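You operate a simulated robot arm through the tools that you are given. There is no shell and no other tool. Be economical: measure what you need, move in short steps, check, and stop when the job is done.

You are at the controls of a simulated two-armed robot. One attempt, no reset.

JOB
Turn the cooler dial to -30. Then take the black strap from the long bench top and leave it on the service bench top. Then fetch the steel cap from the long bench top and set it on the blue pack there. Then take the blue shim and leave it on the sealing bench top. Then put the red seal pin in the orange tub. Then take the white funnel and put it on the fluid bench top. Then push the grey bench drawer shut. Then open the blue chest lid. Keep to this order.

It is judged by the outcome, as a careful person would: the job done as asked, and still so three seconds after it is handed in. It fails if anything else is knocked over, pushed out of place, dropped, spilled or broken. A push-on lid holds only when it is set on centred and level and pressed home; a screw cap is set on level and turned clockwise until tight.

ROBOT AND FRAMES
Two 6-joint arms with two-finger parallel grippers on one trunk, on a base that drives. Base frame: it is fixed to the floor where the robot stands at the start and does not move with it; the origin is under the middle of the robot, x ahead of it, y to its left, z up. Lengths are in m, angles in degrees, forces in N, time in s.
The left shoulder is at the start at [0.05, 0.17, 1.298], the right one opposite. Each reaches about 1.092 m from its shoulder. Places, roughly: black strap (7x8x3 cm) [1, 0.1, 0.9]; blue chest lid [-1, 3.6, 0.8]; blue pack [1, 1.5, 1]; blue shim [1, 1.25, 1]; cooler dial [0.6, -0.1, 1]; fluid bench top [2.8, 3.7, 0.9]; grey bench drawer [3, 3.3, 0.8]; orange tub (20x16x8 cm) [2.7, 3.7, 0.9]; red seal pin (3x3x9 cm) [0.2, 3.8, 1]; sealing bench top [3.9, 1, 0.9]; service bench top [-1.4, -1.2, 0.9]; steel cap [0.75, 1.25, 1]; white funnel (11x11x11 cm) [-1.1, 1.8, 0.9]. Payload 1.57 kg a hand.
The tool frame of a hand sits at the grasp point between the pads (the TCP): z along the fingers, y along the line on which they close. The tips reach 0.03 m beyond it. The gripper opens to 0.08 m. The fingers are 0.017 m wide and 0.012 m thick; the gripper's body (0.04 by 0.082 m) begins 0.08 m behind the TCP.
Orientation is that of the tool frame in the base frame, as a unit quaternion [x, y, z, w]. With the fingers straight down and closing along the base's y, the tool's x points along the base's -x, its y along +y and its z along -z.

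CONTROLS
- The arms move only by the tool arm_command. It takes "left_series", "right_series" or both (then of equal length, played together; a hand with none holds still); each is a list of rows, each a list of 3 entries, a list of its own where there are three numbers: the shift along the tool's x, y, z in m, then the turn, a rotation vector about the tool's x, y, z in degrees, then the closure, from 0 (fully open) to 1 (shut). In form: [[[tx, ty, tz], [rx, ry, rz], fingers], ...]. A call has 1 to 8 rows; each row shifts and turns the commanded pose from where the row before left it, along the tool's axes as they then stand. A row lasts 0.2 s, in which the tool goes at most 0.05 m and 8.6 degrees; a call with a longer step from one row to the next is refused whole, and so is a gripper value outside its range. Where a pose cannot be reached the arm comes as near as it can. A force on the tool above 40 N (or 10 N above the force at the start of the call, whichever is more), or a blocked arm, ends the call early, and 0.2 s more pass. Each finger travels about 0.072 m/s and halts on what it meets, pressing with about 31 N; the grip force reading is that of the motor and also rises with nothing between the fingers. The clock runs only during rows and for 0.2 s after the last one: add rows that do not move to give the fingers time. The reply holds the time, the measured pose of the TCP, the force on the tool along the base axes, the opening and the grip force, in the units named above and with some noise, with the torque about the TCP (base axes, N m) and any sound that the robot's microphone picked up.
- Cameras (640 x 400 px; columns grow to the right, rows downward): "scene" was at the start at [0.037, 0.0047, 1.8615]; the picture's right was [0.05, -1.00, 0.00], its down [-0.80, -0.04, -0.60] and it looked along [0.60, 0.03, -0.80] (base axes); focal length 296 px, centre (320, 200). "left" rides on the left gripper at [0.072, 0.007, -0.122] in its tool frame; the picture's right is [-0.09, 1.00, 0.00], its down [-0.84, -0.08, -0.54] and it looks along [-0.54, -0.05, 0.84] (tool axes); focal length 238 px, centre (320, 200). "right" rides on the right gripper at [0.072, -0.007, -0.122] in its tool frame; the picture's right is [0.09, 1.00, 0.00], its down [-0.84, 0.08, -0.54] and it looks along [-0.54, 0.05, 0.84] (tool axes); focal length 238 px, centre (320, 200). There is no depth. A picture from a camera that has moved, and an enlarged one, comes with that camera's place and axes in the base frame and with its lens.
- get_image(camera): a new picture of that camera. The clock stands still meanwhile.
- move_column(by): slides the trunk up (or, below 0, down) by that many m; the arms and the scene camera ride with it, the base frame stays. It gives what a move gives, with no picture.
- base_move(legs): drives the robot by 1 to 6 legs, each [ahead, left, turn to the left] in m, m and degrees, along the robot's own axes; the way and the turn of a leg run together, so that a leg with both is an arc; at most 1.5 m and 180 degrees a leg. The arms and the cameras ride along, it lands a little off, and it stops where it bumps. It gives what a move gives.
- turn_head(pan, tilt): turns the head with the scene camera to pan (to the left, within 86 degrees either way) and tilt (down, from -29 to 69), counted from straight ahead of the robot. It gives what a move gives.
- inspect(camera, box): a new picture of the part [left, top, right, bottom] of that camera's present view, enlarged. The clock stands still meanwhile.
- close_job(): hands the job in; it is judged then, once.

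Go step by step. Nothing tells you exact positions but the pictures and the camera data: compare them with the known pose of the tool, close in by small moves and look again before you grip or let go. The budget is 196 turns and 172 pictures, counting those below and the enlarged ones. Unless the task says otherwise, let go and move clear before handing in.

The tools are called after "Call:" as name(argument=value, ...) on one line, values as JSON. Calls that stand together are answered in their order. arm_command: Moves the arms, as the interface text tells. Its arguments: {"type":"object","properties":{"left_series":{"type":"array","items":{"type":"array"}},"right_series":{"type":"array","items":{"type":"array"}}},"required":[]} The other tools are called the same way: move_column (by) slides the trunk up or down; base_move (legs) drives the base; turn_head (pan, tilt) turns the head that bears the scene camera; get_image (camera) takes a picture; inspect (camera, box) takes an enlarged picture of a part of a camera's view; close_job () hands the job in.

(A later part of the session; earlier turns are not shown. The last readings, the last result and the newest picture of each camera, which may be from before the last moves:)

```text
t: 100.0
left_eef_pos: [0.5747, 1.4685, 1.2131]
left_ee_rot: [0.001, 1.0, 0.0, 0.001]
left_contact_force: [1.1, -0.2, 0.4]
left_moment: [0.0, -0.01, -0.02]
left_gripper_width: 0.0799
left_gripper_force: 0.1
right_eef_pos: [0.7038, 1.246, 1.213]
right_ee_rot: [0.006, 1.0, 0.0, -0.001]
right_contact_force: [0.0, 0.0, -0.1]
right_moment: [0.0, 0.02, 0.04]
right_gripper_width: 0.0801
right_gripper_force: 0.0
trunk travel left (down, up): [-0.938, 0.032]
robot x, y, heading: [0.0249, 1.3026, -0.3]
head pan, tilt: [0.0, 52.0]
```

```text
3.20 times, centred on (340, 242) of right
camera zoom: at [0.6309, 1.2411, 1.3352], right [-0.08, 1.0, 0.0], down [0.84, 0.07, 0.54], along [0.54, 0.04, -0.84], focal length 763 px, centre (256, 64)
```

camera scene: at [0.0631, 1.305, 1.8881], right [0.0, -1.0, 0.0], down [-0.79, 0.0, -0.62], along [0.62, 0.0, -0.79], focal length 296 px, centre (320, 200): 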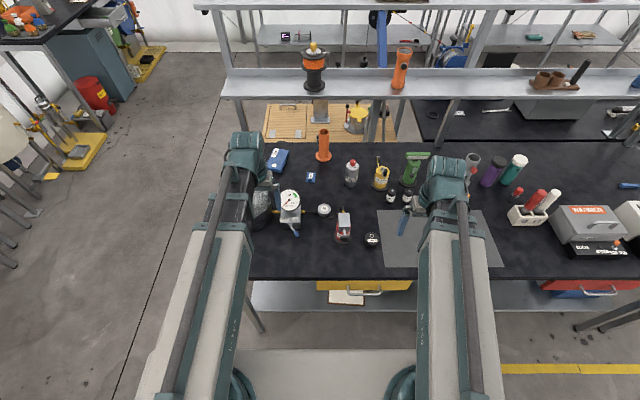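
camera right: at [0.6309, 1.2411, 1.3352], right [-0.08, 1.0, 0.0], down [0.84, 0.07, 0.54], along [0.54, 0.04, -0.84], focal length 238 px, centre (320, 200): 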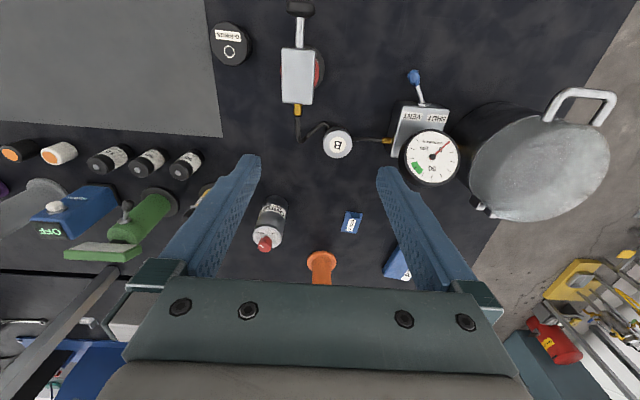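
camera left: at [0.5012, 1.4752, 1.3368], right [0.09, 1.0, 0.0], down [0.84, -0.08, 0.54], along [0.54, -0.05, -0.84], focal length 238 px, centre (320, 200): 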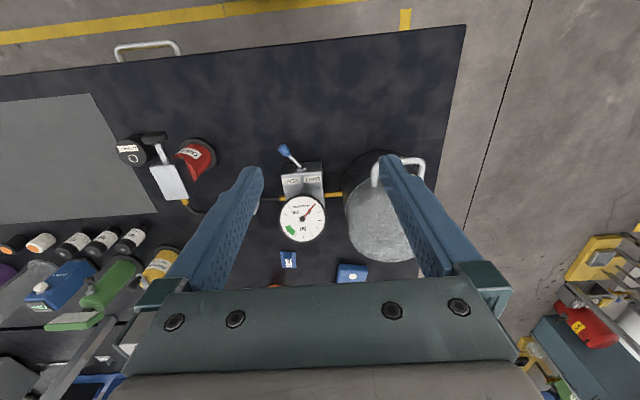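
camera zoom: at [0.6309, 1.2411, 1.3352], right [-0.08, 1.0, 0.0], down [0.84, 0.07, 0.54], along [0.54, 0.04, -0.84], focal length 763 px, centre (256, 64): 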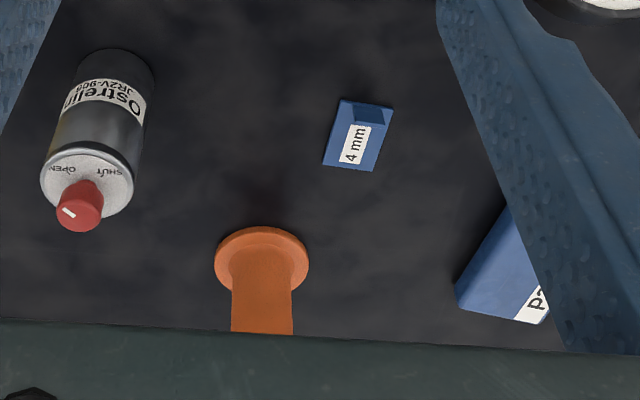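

The B cap sits on the bench above a hose; I'll grip it along a diagonal that misses the hose on both sides. Left hand goes clear of the bench first.

Call:
arm_command(right_series=[[[-0.036, 0.02, 0], [0, 0, 0], 0.15], [[-0.036, 0.02, 0], [0, 0, 0], 0.15], [[0, 0, 0], [0, 0, -8.6], 0.15], [[0, 0, 0], [0, 0, -8.6], 0.15], [[0, 0, 0], [0, 0, -8.6], 0.15], [[0, 0, 0], [0, 0, -8.6], 0.15], [[0, 0, 0], [0, 0, -8.6], 0.15], [[0, 0, 0], [0, 0, -8.6], 0.15]], left_series=[[[0.01, 0.035, 0], [0, 0, 0], 0], [[0.01, 0.035, 0], [0, 0, 0], 0], [[0.03, 0.035, 0], [0, 0, 0], 0], [[0.03, 0.035, 0], [0, 0, 0], 0], [[0.03, 0.035, 0], [0, 0, 0], 0], [[0.03, 0.035, 0], [0, 0, 0], 0], [[0.02, 0.01, 0], [0, 0, 0], 0], [[0, 0, 0], [0, 0, 0], 0]])

Call:
move_column(by=-0.16)

Call:
get_image(camera="right")

Call:
get_image(camera="left")

Call:
get_image(camera="scene")

```text
t: 101.8
left_eef_pos: [0.4202, 1.691, 1.2133]
left_ee_rot: [0.001, 1.0, 0.0, 0.0]
left_contact_force: [0.3, -0.2, -0.3]
left_moment: [-0.02, 0.02, 0.03]
left_gripper_width: 0.0799
left_gripper_force: 0.0
left hand out of reach, approached as far as the arm can: row 7
right_eef_pos: [0.774, 1.2863, 1.2121]
right_ee_rot: [-0.431, 0.902, 0.001, -0.001]
right_contact_force: [0.5, -0.2, 0.0]
right_moment: [0.01, 0.01, 0.02]
right_gripper_width: 0.0679
right_gripper_force: 0.1
trunk travel left (down, up): [-0.938, 0.032]
robot x, y, heading: [0.0259, 1.31, 0.1]
head pan, tilt: [0.0, 52.0]
```

```text
t: 103.7
left_eef_pos: [0.4201, 1.6917, 1.053]
left_ee_rot: [0.001, 1.0, 0.0, 0.0]
left_contact_force: [-0.7, -0.9, -0.1]
left_moment: [0.0, 0.02, -0.02]
left_gripper_width: 0.0801
left_gripper_force: 0.0
right_eef_pos: [0.774, 1.2854, 1.0541]
right_ee_rot: [-0.431, 0.903, 0.001, 0.0]
right_contact_force: [0.6, -0.1, -0.3]
right_moment: [-0.03, -0.01, 0.0]
right_gripper_width: 0.0684
right_gripper_force: 0.0
trunk travel left (down, up): [-0.778, 0.192]
robot x, y, heading: [0.0247, 1.3023, -0.0]
head pan, tilt: [0.0, 52.0]
```

```text
113 pictures are left
camera right: at [0.7338, 1.2263, 1.1756], right [-0.83, 0.56, 0.0], down [0.47, 0.7, 0.54], along [0.3, 0.45, -0.84], focal length 238 px, centre (320, 200)
```

right: 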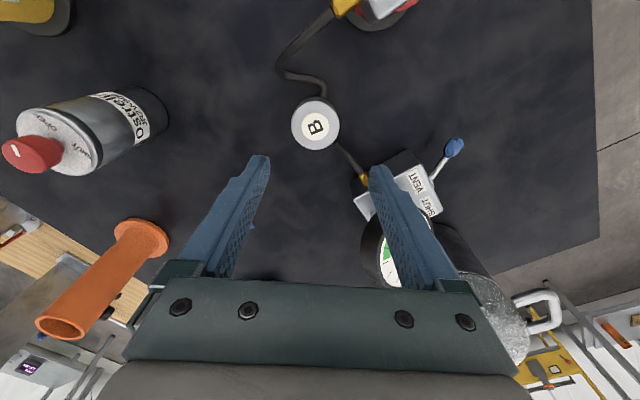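

```text
112 pictures are left
camera left: at [0.3477, 1.6991, 1.1769], right [0.09, 1.0, 0.0], down [0.84, -0.08, 0.54], along [0.54, -0.05, -0.84], focal length 238 px, centre (320, 200)
```

left: 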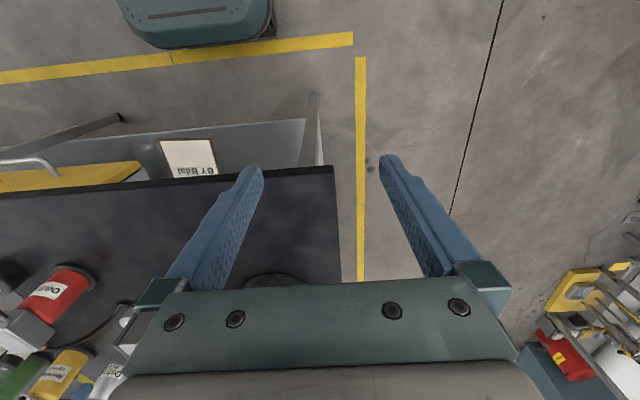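

```text
111 pictures are left
camera scene: at [0.0634, 1.305, 1.7281], right [0.0, -1.0, 0.0], down [-0.79, 0.0, -0.62], along [0.62, 0.0, -0.79], focal length 296 px, centre (320, 200)
```

scene: 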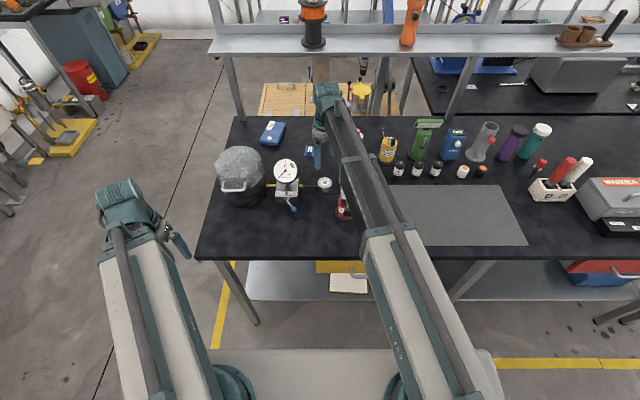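

Call:
arm_command(right_series=[[[0, -0.004, 0], [0, 0, 0], 0.15]])

Call:
move_column(by=-0.08)

Call:
inspect(camera="right", box=[200, 50, 440, 200])

Call:
inspect(camera="scene", box=[240, 90, 400, 190])

```text
t: 104.0
left_eef_pos: [0.4211, 1.6915, 1.0534]
left_ee_rot: [0.0, 1.0, 0.0, 0.0]
left_contact_force: [-0.4, 0.0, 0.4]
left_moment: [0.0, -0.01, 0.01]
left_gripper_width: 0.0801
left_gripper_force: 0.0
right_eef_pos: [0.7766, 1.2826, 1.0531]
right_ee_rot: [-0.431, 0.902, 0.001, -0.002]
right_contact_force: [-0.1, 0.2, 0.1]
right_moment: [-0.01, -0.04, -0.04]
right_gripper_width: 0.0679
right_gripper_force: 0.0
trunk travel left (down, up): [-0.778, 0.192]
robot x, y, heading: [0.0254, 1.3035, -0.0]
head pan, tilt: [0.0, 52.0]
```

```text
t: 105.2
left_eef_pos: [0.4199, 1.6913, 0.9742]
left_ee_rot: [0.001, 1.0, 0.0, 0.0]
left_contact_force: [-0.4, 0.5, 0.0]
left_moment: [-0.01, 0.02, 0.04]
left_gripper_width: 0.0804
left_gripper_force: 0.1
right_eef_pos: [0.7764, 1.2835, 0.9735]
right_ee_rot: [-0.431, 0.902, 0.001, 0.0]
right_contact_force: [0.2, -0.5, 0.2]
right_moment: [0.0, 0.04, 0.02]
right_gripper_width: 0.0681
right_gripper_force: 0.0
trunk travel left (down, up): [-0.698, 0.272]
robot x, y, heading: [0.0255, 1.3035, -0.2]
head pan, tilt: [0.0, 52.0]
```

```text
2.67 times, centred on (320, 125) of right
camera zoom: at [0.7369, 1.2238, 1.0956], right [-0.83, 0.56, 0.0], down [0.47, 0.7, 0.54], along [0.3, 0.45, -0.84], focal length 636 px, centre (320, 400)
```

zoom: 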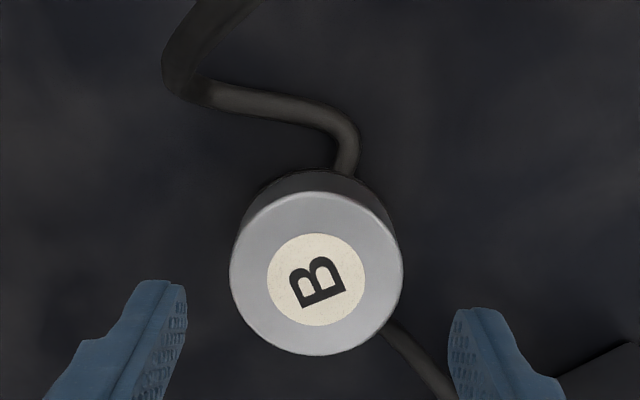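

```text
4.00 times, centred on (320, 140) of scene
camera zoom: at [0.0633, 1.305, 1.6481], right [0.0, -1.0, 0.0], down [-0.79, 0.0, -0.62], along [0.62, 0.0, -0.79], focal length 1184 px, centre (320, 440)
```

zoom: 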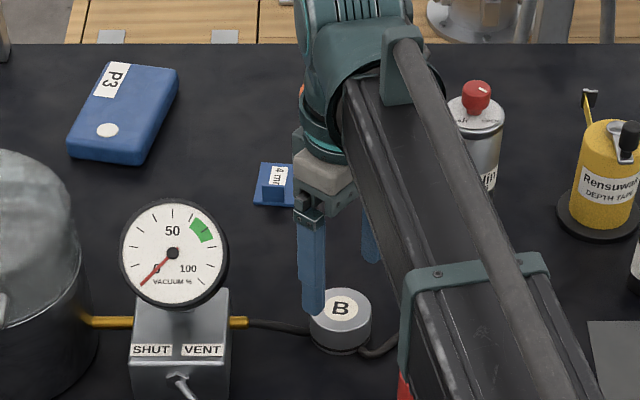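

Call:
move_column(by=-0.04)

Call:
get_image(camera="right")

```text
t: 106.0
left_eef_pos: [0.4206, 1.6923, 0.9336]
left_ee_rot: [0.0, 1.0, -0.001, -0.001]
left_contact_force: [-0.1, 0.2, 0.0]
left_moment: [0.03, 0.0, -0.01]
left_gripper_width: 0.0799
left_gripper_force: 0.2
right_eef_pos: [0.7765, 1.2822, 0.9332]
right_ee_rot: [-0.43, 0.903, 0.002, 0.0]
right_contact_force: [-0.4, 0.0, -0.4]
right_moment: [0.02, 0.01, 0.01]
right_gripper_width: 0.068
right_gripper_force: 0.0
trunk travel left (down, up): [-0.658, 0.312]
robot x, y, heading: [0.0235, 1.3056, -0.1]
head pan, tilt: [0.0, 52.0]
```

```text
108 pictures are left
camera right: at [0.7368, 1.2238, 1.0555], right [-0.83, 0.56, 0.0], down [0.47, 0.7, 0.54], along [0.3, 0.45, -0.84], focal length 238 px, centre (320, 200)
```

right: 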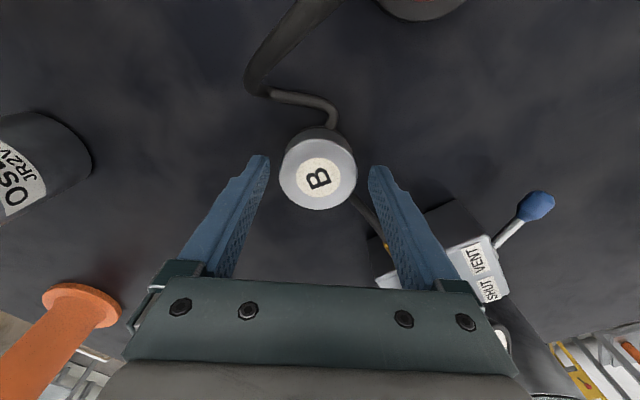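

Call:
move_column(by=-0.006)

Call:
arm_command(right_series=[[[0, 0, 0], [0, 0, 0], 0.3], [[0, 0, 0], [0, 0, 0], 0.45], [[0, 0, 0], [0, 0, 0], 0.5], [[0, 0, 0], [0, 0, 0], 0.5]])

Call:
move_column(by=0.04)

Call:
get_image(camera="right")

```text
t: 106.6
left_eef_pos: [0.421, 1.6921, 0.9271]
left_ee_rot: [0.0, 1.0, 0.0, 0.0]
left_contact_force: [0.4, 0.1, -0.1]
left_moment: [0.01, -0.01, -0.02]
left_gripper_width: 0.0799
left_gripper_force: 0.0
right_eef_pos: [0.776, 1.283, 0.9276]
right_ee_rot: [-0.43, 0.903, 0.002, 0.0]
right_contact_force: [0.2, -0.1, -0.3]
right_moment: [0.01, 0.0, -0.01]
right_gripper_width: 0.0681
right_gripper_force: 0.0
trunk travel left (down, up): [-0.652, 0.318]
robot x, y, heading: [0.0252, 1.305, -0.1]
head pan, tilt: [0.0, 52.0]
```

```text
t: 107.6
left_eef_pos: [0.4202, 1.6933, 0.9278]
left_ee_rot: [0.001, 1.0, 0.0, 0.0]
left_contact_force: [-0.1, -0.3, -0.3]
left_moment: [0.01, 0.04, -0.04]
left_gripper_width: 0.0797
left_gripper_force: 0.1
right_eef_pos: [0.7772, 1.2832, 0.9269]
right_ee_rot: [-0.431, 0.903, 0.0, 0.0]
right_contact_force: [0.6, 0.1, 0.0]
right_moment: [-0.04, -0.07, 0.02]
right_gripper_width: 0.0532
right_gripper_force: 31.5
trunk travel left (down, up): [-0.652, 0.318]
robot x, y, heading: [0.0253, 1.3053, -0.1]
head pan, tilt: [0.0, 52.0]
```

```text
t: 108.4
left_eef_pos: [0.4205, 1.6926, 0.9673]
left_ee_rot: [0.002, 1.0, 0.0, 0.0]
left_contact_force: [0.7, -0.5, -0.8]
left_moment: [-0.03, 0.0, -0.01]
left_gripper_width: 0.0799
left_gripper_force: 0.1
right_eef_pos: [0.7771, 1.283, 0.9672]
right_ee_rot: [-0.431, 0.902, 0.001, -0.001]
right_contact_force: [-0.4, 0.6, -3.0]
right_moment: [0.01, 0.01, 0.02]
right_gripper_width: 0.053
right_gripper_force: 31.1
trunk travel left (down, up): [-0.692, 0.278]
robot x, y, heading: [0.0274, 1.3043, -0.1]
head pan, tilt: [0.0, 52.0]
```

```text
107 pictures are left
camera right: at [0.7373, 1.2239, 1.0892], right [-0.83, 0.56, 0.0], down [0.47, 0.7, 0.54], along [0.3, 0.45, -0.84], focal length 238 px, centre (320, 200)
```

right: 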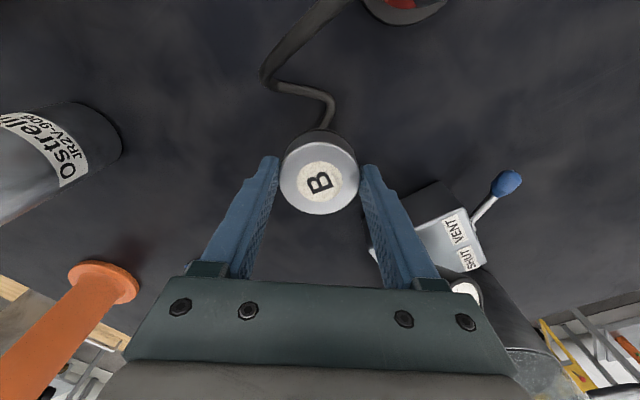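

The cap is lifted (≈0.3 kg). To reach the pack at (1.05,1.50) under the overhead shelf, I lift a bit, swing the left hand out, then shift the base forward and left.

Call:
move_column(by=0.045)

Call:
arm_command(left_series=[[[0, 0.045, 0], [0, 0, 0], 0], [[0, 0.045, 0], [0, 0, 0], 0], [[0, 0.045, 0], [0, 0, 0], 0], [[0, 0.045, 0], [0, 0, 0], 0], [[0, 0.045, 0], [0, 0, 0], 0]])

Call:
base_move(legs=[[0.16, 0, 0]])

Call:
get_image(camera="scene")

Call:
get_image(camera="left")

Call:
get_image(camera="right")

```text
t: 109.3
left_eef_pos: [0.4217, 1.6923, 1.0119]
left_ee_rot: [0.001, 1.0, 0.0, 0.0]
left_contact_force: [0.3, -0.5, 0.3]
left_moment: [0.01, 0.03, 0.04]
left_gripper_width: 0.0799
left_gripper_force: 0.1
right_eef_pos: [0.7769, 1.284, 1.0124]
right_ee_rot: [-0.431, 0.902, -0.001, -0.002]
right_contact_force: [0.4, 0.8, -2.7]
right_moment: [-0.01, 0.05, 0.0]
right_gripper_width: 0.0531
right_gripper_force: 30.9
trunk travel left (down, up): [-0.737, 0.233]
robot x, y, heading: [0.0228, 1.3035, 0.2]
head pan, tilt: [0.0, 52.0]
```

```text
t: 110.5
left_eef_pos: [0.4217, 1.9174, 1.0111]
left_ee_rot: [0.001, 1.0, 0.0, 0.0]
left_contact_force: [0.3, -0.1, -0.3]
left_moment: [0.0, 0.0, 0.0]
left_gripper_width: 0.0801
left_gripper_force: 0.0
right_eef_pos: [0.776, 1.2838, 1.011]
right_ee_rot: [-0.431, 0.903, 0.0, -0.002]
right_contact_force: [0.2, -1.3, -2.7]
right_moment: [-0.05, -0.03, 0.02]
right_gripper_width: 0.0532
right_gripper_force: 31.0
trunk travel left (down, up): [-0.737, 0.233]
robot x, y, heading: [0.0201, 1.3039, -0.1]
head pan, tilt: [0.0, 52.0]
```

```text
t: 111.9
left_eef_pos: [0.582, 1.9173, 1.0118]
left_ee_rot: [0.001, 1.0, 0.0, 0.0]
left_contact_force: [-0.4, 0.4, -0.1]
left_moment: [-0.02, 0.03, 0.03]
left_gripper_width: 0.0802
left_gripper_force: 0.1
right_eef_pos: [0.9388, 1.2831, 1.0121]
right_ee_rot: [-0.429, 0.903, 0.0, -0.001]
right_contact_force: [-0.2, -0.5, -2.3]
right_moment: [-0.01, 0.04, 0.0]
right_gripper_width: 0.0531
right_gripper_force: 31.3
trunk travel left (down, up): [-0.737, 0.233]
robot x, y, heading: [0.1832, 1.303, -0.2]
head pan, tilt: [0.0, 52.0]
```

```text
106 pictures are left
camera scene: at [0.2261, 1.3049, 1.687], right [0.0, -1.0, 0.0], down [-0.79, 0.0, -0.61], along [0.61, 0.0, -0.79], focal length 296 px, centre (320, 200)
```

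scene: 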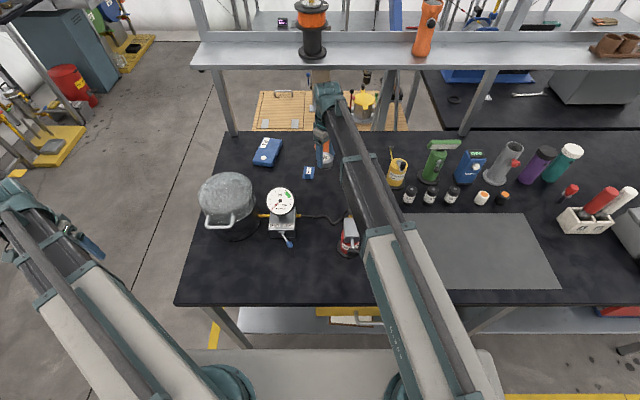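

```text
105 pictures are left
camera left: at [0.5093, 1.9238, 1.1353], right [0.09, 1.0, 0.0], down [0.84, -0.08, 0.54], along [0.54, -0.05, -0.84], focal length 238 px, centre (320, 200)
```

left: 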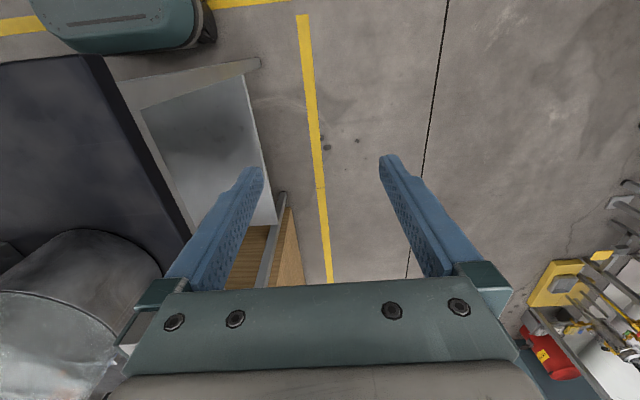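

```text
104 pictures are left
camera right: at [0.899, 1.2234, 1.1336], right [-0.83, 0.56, 0.0], down [0.47, 0.7, 0.54], along [0.3, 0.45, -0.84], focal length 238 px, centre (320, 200)
```

right: 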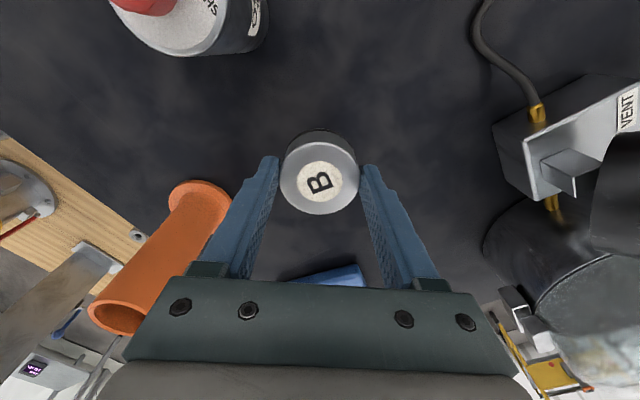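

Path is clear. I slide the base 0.2 left so the right hand comes near the pack.

Call:
base_move(legs=[[0, 0.2, 0]])

Call:
get_image(camera="right")

Call:
get_image(camera="scene")

```text
t: 113.5
left_eef_pos: [0.5818, 2.1162, 1.0115]
left_ee_rot: [0.001, 1.0, -0.001, 0.0]
left_contact_force: [0.1, 0.1, 0.1]
left_moment: [-0.04, 0.0, -0.01]
left_gripper_width: 0.0799
left_gripper_force: 0.0
right_eef_pos: [0.9385, 1.4819, 1.012]
right_ee_rot: [-0.431, 0.903, -0.001, -0.001]
right_contact_force: [0.1, 0.8, -2.7]
right_moment: [0.01, 0.03, -0.03]
right_gripper_width: 0.0532
right_gripper_force: 31.7
trunk travel left (down, up): [-0.737, 0.233]
robot x, y, heading: [0.1871, 1.5041, 0.1]
head pan, tilt: [0.0, 52.0]
```

```text
103 pictures are left
camera right: at [0.8984, 1.4228, 1.1343], right [-0.83, 0.56, 0.0], down [0.47, 0.7, 0.54], along [0.3, 0.45, -0.84], focal length 238 px, centre (320, 200)
```

right: 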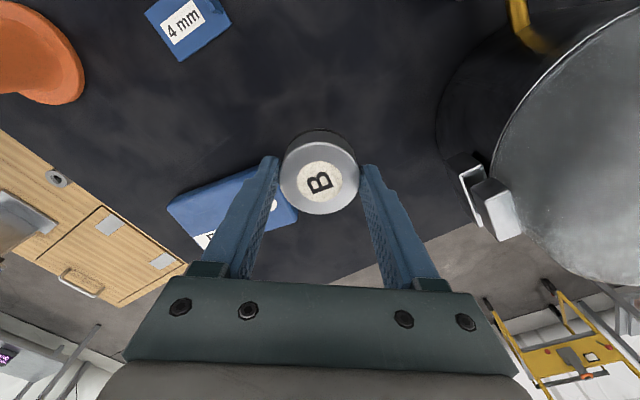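

```text
102 pictures are left
camera scene: at [0.2251, 1.5048, 1.687], right [0.0, -1.0, 0.0], down [-0.79, 0.0, -0.62], along [0.62, 0.0, -0.79], focal length 296 px, centre (320, 200)
```

scene: 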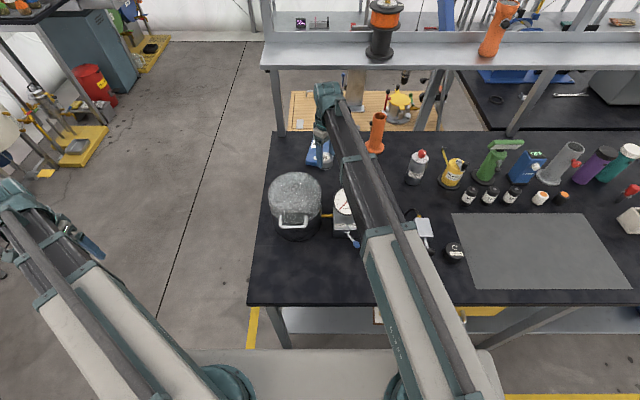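

Call:
arm_command(right_series=[[[-0.0278, -0.0247, 0], [0, 0, 0], 0.5], [[-0.0278, -0.0247, 0], [0, 0, 0], 0.5], [[-0.0278, -0.0247, 0], [0, 0, 0], 0.5]])

Call:
get_image(camera="right")

Call:
inspect(camera="scene", box=[250, 70, 410, 170])

```text
t: 114.5
left_eef_pos: [0.5769, 2.1127, 1.0157]
left_ee_rot: [0.003, 1.0, 0.0, -0.001]
left_contact_force: [0.5, -1.0, -0.6]
left_moment: [0.01, 0.05, 0.0]
left_gripper_width: 0.0801
left_gripper_force: 0.1
right_eef_pos: [1.0082, 1.4953, 1.0149]
right_ee_rot: [-0.431, 0.902, 0.004, -0.005]
right_contact_force: [0.4, -0.4, -3.4]
right_moment: [0.01, -0.01, -0.01]
right_gripper_width: 0.0533
right_gripper_force: 30.5
trunk travel left (down, up): [-0.737, 0.233]
robot x, y, heading: [0.1781, 1.5023, -0.3]
head pan, tilt: [0.0, 52.0]
stopped in row 3 (right hand): the arm was blocked; the commanded pose is now the measured one
```

```text
101 pictures are left
camera right: at [0.9703, 1.4355, 1.1369], right [-0.83, 0.55, 0.01], down [0.47, 0.7, 0.54], along [0.29, 0.45, -0.84], focal length 238 px, centre (320, 200)
```

right: 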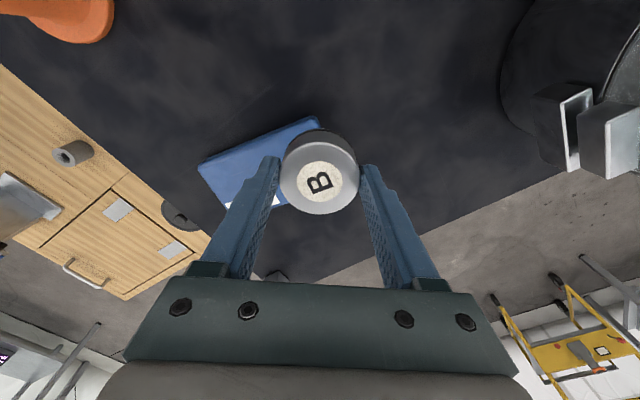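

```text
4.00 times, centred on (330, 120) of scene
camera zoom: at [0.2174, 1.5011, 1.6889], right [0.0, -1.0, 0.0], down [-0.79, 0.0, -0.62], along [0.62, 0.0, -0.79], focal length 1184 px, centre (280, 520)
```

zoom: 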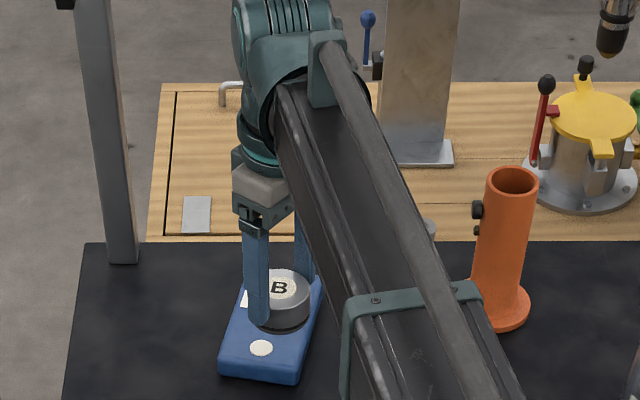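

The arm is blocked — likely the wrist against the overhead shelf lip. I back off 2 cm and look upward at the shelf.

Call:
arm_command(right_series=[[[0.0139, 0.0123, 0], [0, 0, 0], 0.5]])

Call:
turn_head(pan=0, tilt=35)

Call:
get_image(camera="scene")

```text
t: 114.9
left_eef_pos: [0.5769, 2.1129, 1.0126]
left_ee_rot: [0.002, 1.0, -0.001, 0.0]
left_contact_force: [0.2, 0.2, -0.4]
left_moment: [-0.01, 0.0, -0.03]
left_gripper_width: 0.0799
left_gripper_force: 0.0
right_eef_pos: [1.0044, 1.4952, 1.0141]
right_ee_rot: [-0.431, 0.902, 0.003, -0.003]
right_contact_force: [0.1, 0.2, -2.9]
right_moment: [0.0, 0.01, 0.01]
right_gripper_width: 0.053
right_gripper_force: 30.6
trunk travel left (down, up): [-0.737, 0.233]
robot x, y, heading: [0.184, 1.5047, -0.2]
head pan, tilt: [0.0, 52.0]
```

```text
t: 115.7
left_eef_pos: [0.5782, 2.1137, 1.0117]
left_ee_rot: [0.002, 1.0, 0.0, 0.0]
left_contact_force: [0.0, -0.2, 0.3]
left_moment: [-0.02, -0.01, -0.02]
left_gripper_width: 0.0801
left_gripper_force: 0.1
right_eef_pos: [1.0015, 1.4954, 1.0132]
right_ee_rot: [-0.432, 0.902, 0.002, -0.003]
right_contact_force: [0.4, -0.2, -2.4]
right_moment: [-0.04, 0.0, 0.0]
right_gripper_width: 0.0532
right_gripper_force: 30.9
trunk travel left (down, up): [-0.737, 0.233]
robot x, y, heading: [0.1826, 1.5003, -0.1]
head pan, tilt: [0.0, 35.0]
```

```text
99 pictures are left
camera scene: at [0.2324, 1.5027, 1.7114], right [0.0, -1.0, 0.0], down [-0.57, 0.0, -0.82], along [0.82, 0.0, -0.57], focal length 296 px, centre (320, 200)
```

scene: 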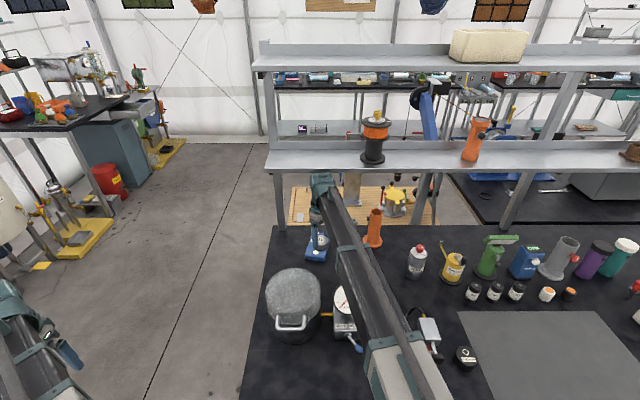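

The wrist top had just met the shelf lip (≈1.24). Lowering 4 cm clears it; then I finish the approach over the pack.

Call:
move_column(by=-0.035)

Call:
arm_command(right_series=[[[-0.017, -0.0165, 0], [0, 0, 0], 0.5], [[-0.017, -0.0165, 0], [0, 0, 0], 0.5]])

Call:
get_image(camera="right")

Call:
inspect(camera="scene", box=[270, 180, 370, 280])

```text
t: 116.5
left_eef_pos: [0.5775, 2.1141, 0.9762]
left_ee_rot: [0.002, 1.0, 0.0, 0.0]
left_contact_force: [0.0, -0.5, -0.3]
left_moment: [0.05, 0.0, 0.03]
left_gripper_width: 0.08
left_gripper_force: 0.1
right_eef_pos: [1.0009, 1.4946, 0.9767]
right_ee_rot: [-0.432, 0.902, 0.002, -0.004]
right_contact_force: [0.2, 0.2, -3.5]
right_moment: [-0.01, 0.05, 0.04]
right_gripper_width: 0.0534
right_gripper_force: 30.4
trunk travel left (down, up): [-0.702, 0.268]
robot x, y, heading: [0.1777, 1.4971, -0.1]
head pan, tilt: [0.0, 35.0]
```

```text
t: 117.1
left_eef_pos: [0.5772, 2.1136, 0.9767]
left_ee_rot: [0.002, 1.0, -0.002, 0.0]
left_contact_force: [0.0, -0.4, 0.5]
left_moment: [0.0, 0.03, -0.03]
left_gripper_width: 0.08
left_gripper_force: 0.0
right_eef_pos: [1.048, 1.5014, 0.9772]
right_ee_rot: [-0.432, 0.902, 0.002, -0.004]
right_contact_force: [-0.2, -0.2, -2.8]
right_moment: [0.02, 0.01, 0.05]
right_gripper_width: 0.0535
right_gripper_force: 31.0
trunk travel left (down, up): [-0.702, 0.268]
robot x, y, heading: [0.1781, 1.4974, -0.3]
head pan, tilt: [0.0, 35.0]
```

```text
98 pictures are left
camera right: at [1.0093, 1.4411, 1.0993], right [-0.83, 0.55, 0.01], down [0.47, 0.7, 0.54], along [0.29, 0.45, -0.84], focal length 238 px, centre (320, 200)
```

right: 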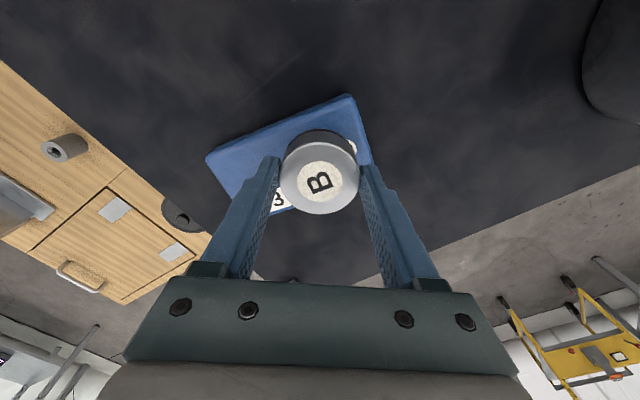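

```text
4.00 times, centred on (320, 230) of scene
camera zoom: at [0.2329, 1.5028, 1.6764], right [0.0, -1.0, 0.0], down [-0.57, 0.0, -0.82], along [0.82, 0.0, -0.57], focal length 1184 px, centre (320, 80)
```

zoom: 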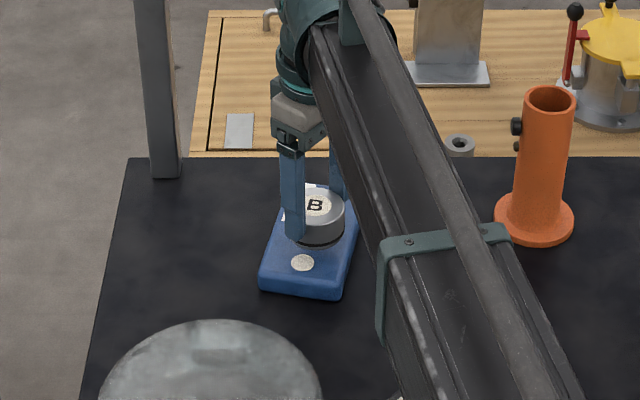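

Call:
arm_command(right_series=[[[-0.0066, -0.0178, 0], [0, 0, 0], 0.5]])

Call:
move_column(by=-0.013)

Call:
get_image(camera="right")

Call:
inspect(camera="scene", box=[290, 200, 370, 260])

```text
t: 117.5
left_eef_pos: [0.5768, 2.1137, 0.9761]
left_ee_rot: [0.002, 1.0, 0.0, 0.0]
left_contact_force: [0.0, 0.3, 0.0]
left_moment: [0.01, -0.04, 0.05]
left_gripper_width: 0.0798
left_gripper_force: 0.1
right_eef_pos: [1.0669, 1.4957, 0.978]
right_ee_rot: [-0.432, 0.902, 0.002, -0.004]
right_contact_force: [0.8, -0.1, -2.3]
right_moment: [0.02, -0.03, 0.04]
right_gripper_width: 0.0528
right_gripper_force: 30.6
trunk travel left (down, up): [-0.702, 0.268]
robot x, y, heading: [0.1815, 1.5022, 0.2]
head pan, tilt: [0.0, 35.0]
```

```text
t: 118.1
left_eef_pos: [0.5765, 2.1148, 0.964]
left_ee_rot: [0.002, 1.0, 0.0, 0.0]
left_contact_force: [-0.3, 0.1, 0.2]
left_moment: [-0.03, 0.0, 0.0]
left_gripper_width: 0.0797
left_gripper_force: 0.1
right_eef_pos: [1.0662, 1.4949, 0.9649]
right_ee_rot: [-0.432, 0.902, 0.002, -0.005]
right_contact_force: [1.0, 0.4, -3.0]
right_moment: [0.0, -0.04, 0.03]
right_gripper_width: 0.0529
right_gripper_force: 31.0
trunk travel left (down, up): [-0.689, 0.281]
robot x, y, heading: [0.1814, 1.5016, -0.1]
head pan, tilt: [0.0, 35.0]
```

```text
96 pictures are left
camera right: at [1.0267, 1.4347, 1.0865], right [-0.83, 0.55, 0.01], down [0.47, 0.7, 0.54], along [0.29, 0.45, -0.84], focal length 238 px, centre (320, 200)
```

right: 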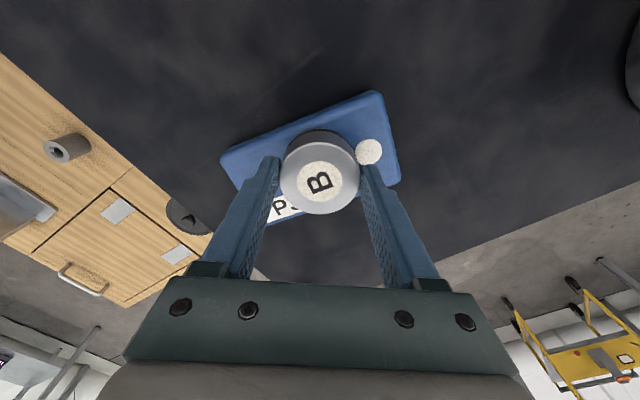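

```text
6.67 times, centred on (330, 230) of scene
camera zoom: at [0.2324, 1.5026, 1.6634], right [0.0, -1.0, 0.0], down [-0.57, 0.0, -0.82], along [0.82, 0.0, -0.57], focal length 1973 px, centre (253, 0)
```

zoom: 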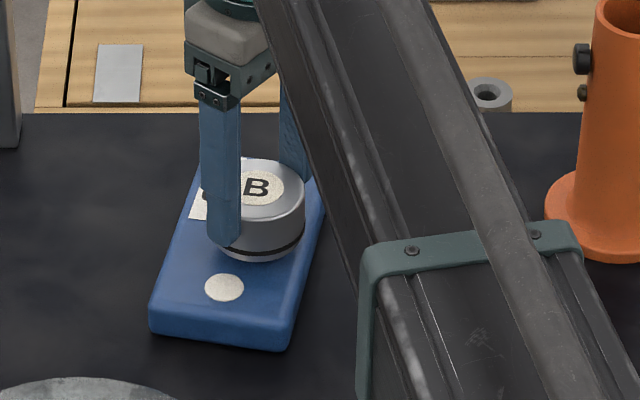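

Well centred over the pack. I lower in small steps until it touches.

Call:
move_column(by=-0.005)

Call:
move_column(by=-0.003)

Call:
move_column(by=-0.002)

```text
t: 118.7
left_eef_pos: [0.5778, 2.114, 0.9597]
left_ee_rot: [0.002, 1.0, 0.0, 0.0]
left_contact_force: [-0.2, -0.1, 0.8]
left_moment: [0.03, -0.01, 0.03]
left_gripper_width: 0.0799
left_gripper_force: 0.0
right_eef_pos: [1.0653, 1.4942, 0.9594]
right_ee_rot: [-0.432, 0.902, 0.001, -0.004]
right_contact_force: [-0.2, 0.1, -3.1]
right_moment: [-0.02, 0.0, 0.02]
right_gripper_width: 0.0531
right_gripper_force: 31.0
trunk travel left (down, up): [-0.684, 0.286]
robot x, y, heading: [0.1809, 1.501, -0.2]
head pan, tilt: [0.0, 35.0]
```

```text
t: 119.2
left_eef_pos: [0.5778, 2.1149, 0.9551]
left_ee_rot: [0.002, 1.0, 0.0, -0.001]
left_contact_force: [0.4, -0.4, -0.1]
left_moment: [-0.01, -0.02, 0.02]
left_gripper_width: 0.0799
left_gripper_force: 0.1
right_eef_pos: [1.0667, 1.4947, 0.9551]
right_ee_rot: [-0.433, 0.902, 0.002, -0.004]
right_contact_force: [-0.1, -0.1, -2.0]
right_moment: [0.0, 0.0, -0.01]
right_gripper_width: 0.0532
right_gripper_force: 30.9
trunk travel left (down, up): [-0.681, 0.289]
robot x, y, heading: [0.1782, 1.5001, -0.4]
head pan, tilt: [0.0, 35.0]
```

```text
t: 119.7
left_eef_pos: [0.576, 2.1148, 0.9547]
left_ee_rot: [0.002, 1.0, 0.0, 0.0]
left_contact_force: [0.6, 0.2, -0.1]
left_moment: [0.01, 0.0, -0.01]
left_gripper_width: 0.08
left_gripper_force: 0.0
right_eef_pos: [1.0658, 1.4953, 0.9538]
right_ee_rot: [-0.431, 0.902, 0.002, -0.003]
right_contact_force: [0.0, 0.3, -2.8]
right_moment: [0.02, 0.04, -0.03]
right_gripper_width: 0.0533
right_gripper_force: 31.0
trunk travel left (down, up): [-0.679, 0.291]
robot x, y, heading: [0.1836, 1.5006, -0.4]
head pan, tilt: [0.0, 35.0]
```

Call:
move_column(by=-0.002)

Call:
move_column(by=-0.002)

Call:
move_column(by=-0.002)

Call:
inspect(camera="scene", box=[290, 200, 370, 260])

```text
t: 120.2
left_eef_pos: [0.5772, 2.1144, 0.953]
left_ee_rot: [0.0, 1.0, -0.002, 0.001]
left_contact_force: [-0.2, 0.4, 0.5]
left_moment: [0.0, -0.02, 0.0]
left_gripper_width: 0.08
left_gripper_force: 0.0
right_eef_pos: [1.0657, 1.4949, 0.9536]
right_ee_rot: [-0.432, 0.902, 0.0, -0.002]
right_contact_force: [4.8, 0.7, 17.0]
right_moment: [0.04, -0.72, -0.02]
right_gripper_width: 0.0534
right_gripper_force: 31.4
trunk travel left (down, up): [-0.677, 0.293]
robot x, y, heading: [0.1815, 1.5018, -0.1]
head pan, tilt: [0.0, 35.0]
```

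```text
t: 120.7
left_eef_pos: [0.5758, 2.1123, 0.9501]
left_ee_rot: [0.001, 1.0, -0.001, 0.0]
left_contact_force: [-0.2, -0.7, 0.9]
left_moment: [-0.01, 0.03, 0.01]
left_gripper_width: 0.0799
left_gripper_force: 0.1
right_eef_pos: [1.0652, 1.4942, 0.9512]
right_ee_rot: [-0.431, 0.902, 0.002, -0.002]
right_contact_force: [7.8, -0.3, 22.9]
right_moment: [-0.15, -0.5, 0.01]
right_gripper_width: 0.053
right_gripper_force: 30.9
trunk travel left (down, up): [-0.675, 0.295]
robot x, y, heading: [0.1794, 1.501, -0.0]
head pan, tilt: [0.0, 35.0]
```

```text
t: 121.3
left_eef_pos: [0.5762, 2.1133, 0.9485]
left_ee_rot: [0.001, 1.0, 0.0, 0.002]
left_contact_force: [-0.2, 0.6, 0.1]
left_moment: [-0.01, 0.01, -0.02]
left_gripper_width: 0.08
left_gripper_force: 0.0
right_eef_pos: [1.0648, 1.4934, 0.9493]
right_ee_rot: [-0.431, 0.902, 0.001, -0.003]
right_contact_force: [6.7, -1.3, 22.2]
right_moment: [-0.21, -0.54, 0.01]
right_gripper_width: 0.0534
right_gripper_force: 30.8
trunk travel left (down, up): [-0.673, 0.297]
robot x, y, heading: [0.1823, 1.5042, -0.2]
head pan, tilt: [0.0, 35.0]
```

```text
6.67 times, centred on (330, 230) of scene
camera zoom: at [0.2303, 1.5026, 1.6475], right [0.0, -1.0, 0.0], down [-0.57, 0.0, -0.82], along [0.82, 0.0, -0.57], focal length 1973 px, centre (253, 0)
```

zoom: 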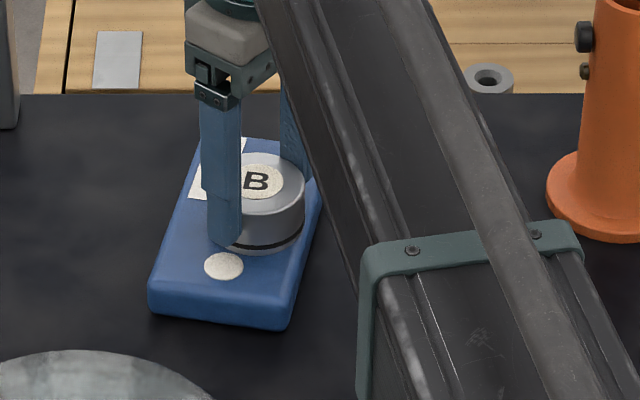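

It is seated. I ease up 3 mm, open, then rise by 3.5 cm.

Call:
move_column(by=0.003)

Call:
arm_command(right_series=[[[0, 0, 0], [0, 0, 0], 0.4], [[0, 0, 0], [0, 0, 0], 0.15], [[0, 0, 0], [0, 0, 0], 0.15], [[0, 0, 0], [0, 0, 0], 0.15]])

Call:
move_column(by=0.035)

Call:
get_image(camera="right")

```text
t: 121.8
left_eef_pos: [0.5764, 2.1138, 0.9504]
left_ee_rot: [0.002, 1.0, 0.0, 0.0]
left_contact_force: [-0.8, -0.7, 0.0]
left_moment: [0.01, 0.0, -0.04]
left_gripper_width: 0.0798
left_gripper_force: 0.0
right_eef_pos: [1.0653, 1.495, 0.95]
right_ee_rot: [-0.433, 0.902, 0.002, -0.003]
right_contact_force: [0.1, -0.2, -3.5]
right_moment: [-0.03, 0.02, -0.01]
right_gripper_width: 0.053
right_gripper_force: 31.3
trunk travel left (down, up): [-0.676, 0.294]
robot x, y, heading: [0.1801, 1.505, -0.4]
head pan, tilt: [0.0, 35.0]
```

```text
t: 122.8
left_eef_pos: [0.5758, 2.114, 0.9513]
left_ee_rot: [0.002, 1.0, 0.0, 0.001]
left_contact_force: [0.1, 0.4, -1.0]
left_moment: [0.01, -0.03, 0.04]
left_gripper_width: 0.0798
left_gripper_force: 0.1
right_eef_pos: [1.0654, 1.4951, 0.9502]
right_ee_rot: [-0.432, 0.902, 0.002, -0.004]
right_contact_force: [0.5, 0.0, 0.6]
right_moment: [0.0, -0.02, 0.02]
right_gripper_width: 0.0679
right_gripper_force: 0.1
trunk travel left (down, up): [-0.676, 0.294]
robot x, y, heading: [0.182, 1.5023, -0.3]
head pan, tilt: [0.0, 35.0]
```

```text
t: 123.6
left_eef_pos: [0.578, 2.1147, 0.9863]
left_ee_rot: [0.002, 1.0, 0.0, -0.001]
left_contact_force: [-0.3, -0.7, -0.8]
left_moment: [0.04, 0.03, -0.02]
left_gripper_width: 0.0801
left_gripper_force: 0.0
right_eef_pos: [1.0656, 1.4953, 0.9861]
right_ee_rot: [-0.432, 0.902, 0.002, -0.004]
right_contact_force: [0.8, 1.3, 0.0]
right_moment: [0.03, 0.02, -0.03]
right_gripper_width: 0.0681
right_gripper_force: 0.2
trunk travel left (down, up): [-0.711, 0.259]
robot x, y, heading: [0.1824, 1.4976, -0.2]
head pan, tilt: [0.0, 35.0]
```

```text
93 pictures are left
camera right: at [1.0267, 1.4349, 1.1086], right [-0.83, 0.55, 0.01], down [0.47, 0.7, 0.54], along [0.29, 0.45, -0.84], focal length 238 px, centre (320, 200)
```

right: 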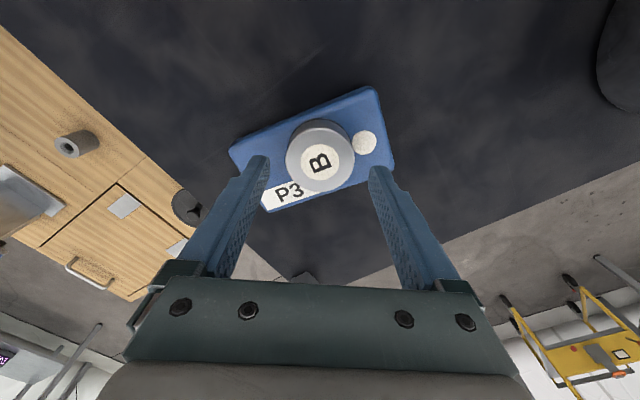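

The steel cap rests on the blue pack. Next the blue shim: I back the hand off and position above it (~0.97,1.345).

Call:
move_column(by=0.012)

Call:
arm_command(right_series=[[[0.0242, 0.0298, 0], [0, 0, 0], 0], [[0.0242, 0.0298, 0], [0, 0, 0], 0], [[0.0242, 0.0298, 0], [0, 0, 0], 0], [[0.0291, -0.0236, 0], [0, 0, 0], 0], [[0.0291, -0.0236, 0], [0, 0, 0], 0], [[0.0291, -0.0236, 0], [0, 0, 0], 0], [[0.0291, -0.0236, 0], [0, 0, 0], 0]])

Call:
get_image(camera="right")

Call:
inspect(camera="scene", box=[270, 190, 390, 290])

```text
t: 124.2
left_eef_pos: [0.5823, 2.114, 0.9922]
left_ee_rot: [0.002, 1.0, 0.001, -0.003]
left_contact_force: [0.0, 0.3, 0.6]
left_moment: [0.02, -0.01, -0.01]
left_gripper_width: 0.0801
left_gripper_force: 0.0
right_eef_pos: [1.0643, 1.494, 0.9885]
right_ee_rot: [-0.433, 0.901, 0.003, -0.005]
right_contact_force: [0.2, 0.5, 0.5]
right_moment: [0.02, -0.03, 0.0]
right_gripper_width: 0.0682
right_gripper_force: 0.1
trunk travel left (down, up): [-0.723, 0.247]
robot x, y, heading: [0.1797, 1.5027, -0.1]
head pan, tilt: [0.0, 35.0]
```

```text
t: 125.8
left_eef_pos: [0.576, 2.1134, 0.9992]
left_ee_rot: [0.002, 1.0, 0.0, 0.0]
left_contact_force: [0.5, 0.8, -0.4]
left_moment: [-0.02, -0.01, 0.03]
left_gripper_width: 0.08
left_gripper_force: 0.0
right_eef_pos: [0.9489, 1.3426, 0.9982]
right_ee_rot: [-0.432, 0.902, 0.002, -0.003]
right_contact_force: [0.2, -0.1, -0.2]
right_moment: [-0.01, -0.02, 0.02]
right_gripper_width: 0.08
right_gripper_force: 0.1
trunk travel left (down, up): [-0.723, 0.247]
robot x, y, heading: [0.1786, 1.5014, 0.1]
head pan, tilt: [0.0, 35.0]
```

```text
92 pictures are left
camera right: at [0.9112, 1.2838, 1.1208], right [-0.83, 0.55, 0.01], down [0.47, 0.7, 0.54], along [0.29, 0.45, -0.84], focal length 238 px, centre (320, 200)
```

right: 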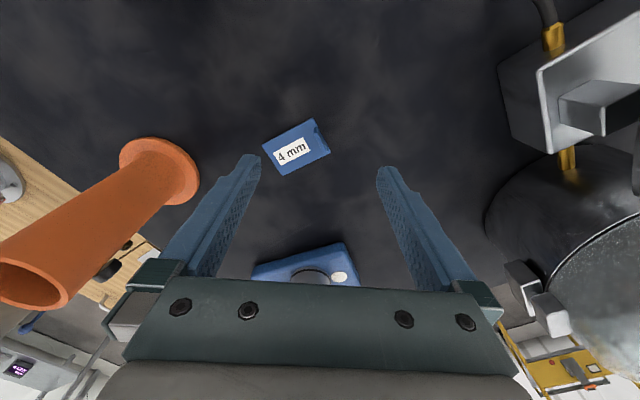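

```text
4.00 times, centred on (330, 240) of scene
camera zoom: at [0.2319, 1.5023, 1.6975], right [0.0, -1.0, 0.0], down [-0.57, 0.0, -0.82], along [0.82, 0.0, -0.57], focal length 1184 px, centre (280, 40)
```

zoom: 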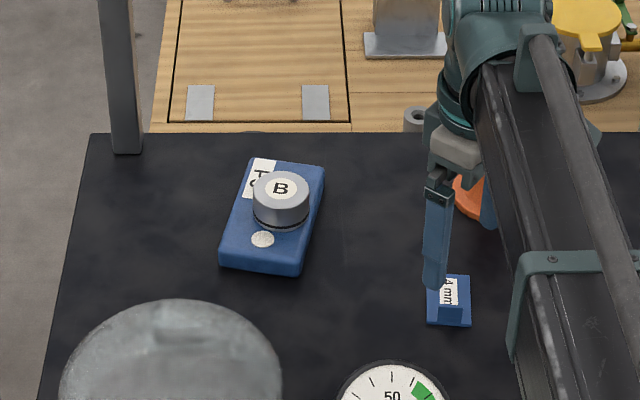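

Call:
inspect(camera="right", box=[240, 100, 352, 190])

Call:
inspect(camera="scene", box=[360, 245, 408, 285])

```text
4.44 times, centred on (296, 145) of right
camera zoom: at [0.9112, 1.2838, 1.1208], right [-0.83, 0.55, 0.01], down [0.47, 0.7, 0.54], along [0.29, 0.45, -0.84], focal length 1059 px, centre (427, 444)
```

zoom: 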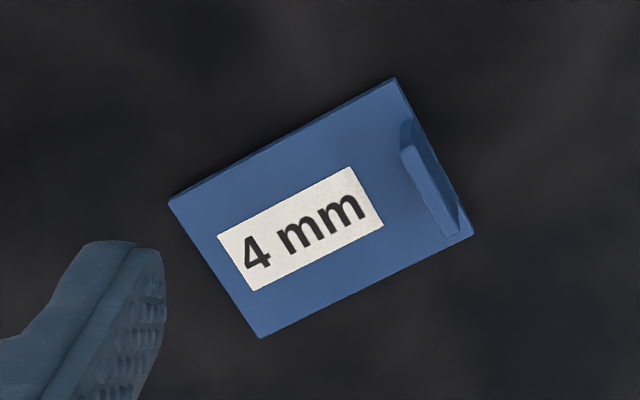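

```text
10.00 times, centred on (384, 265) of scene
camera zoom: at [0.2319, 1.5023, 1.6975], right [0.0, -1.0, 0.0], down [-0.57, 0.0, -0.82], along [0.82, 0.0, -0.57], focal length 2959 px, centre (-320, -450)
```

zoom: 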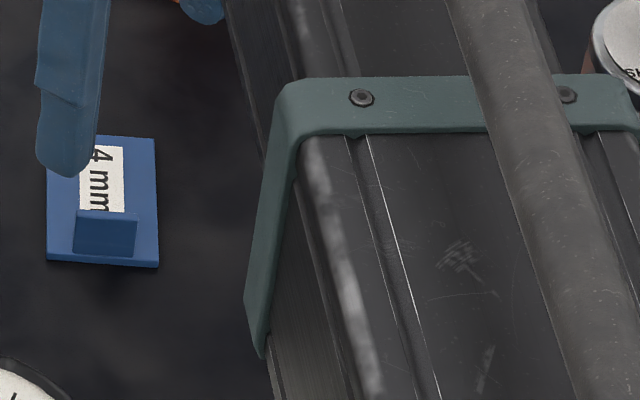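

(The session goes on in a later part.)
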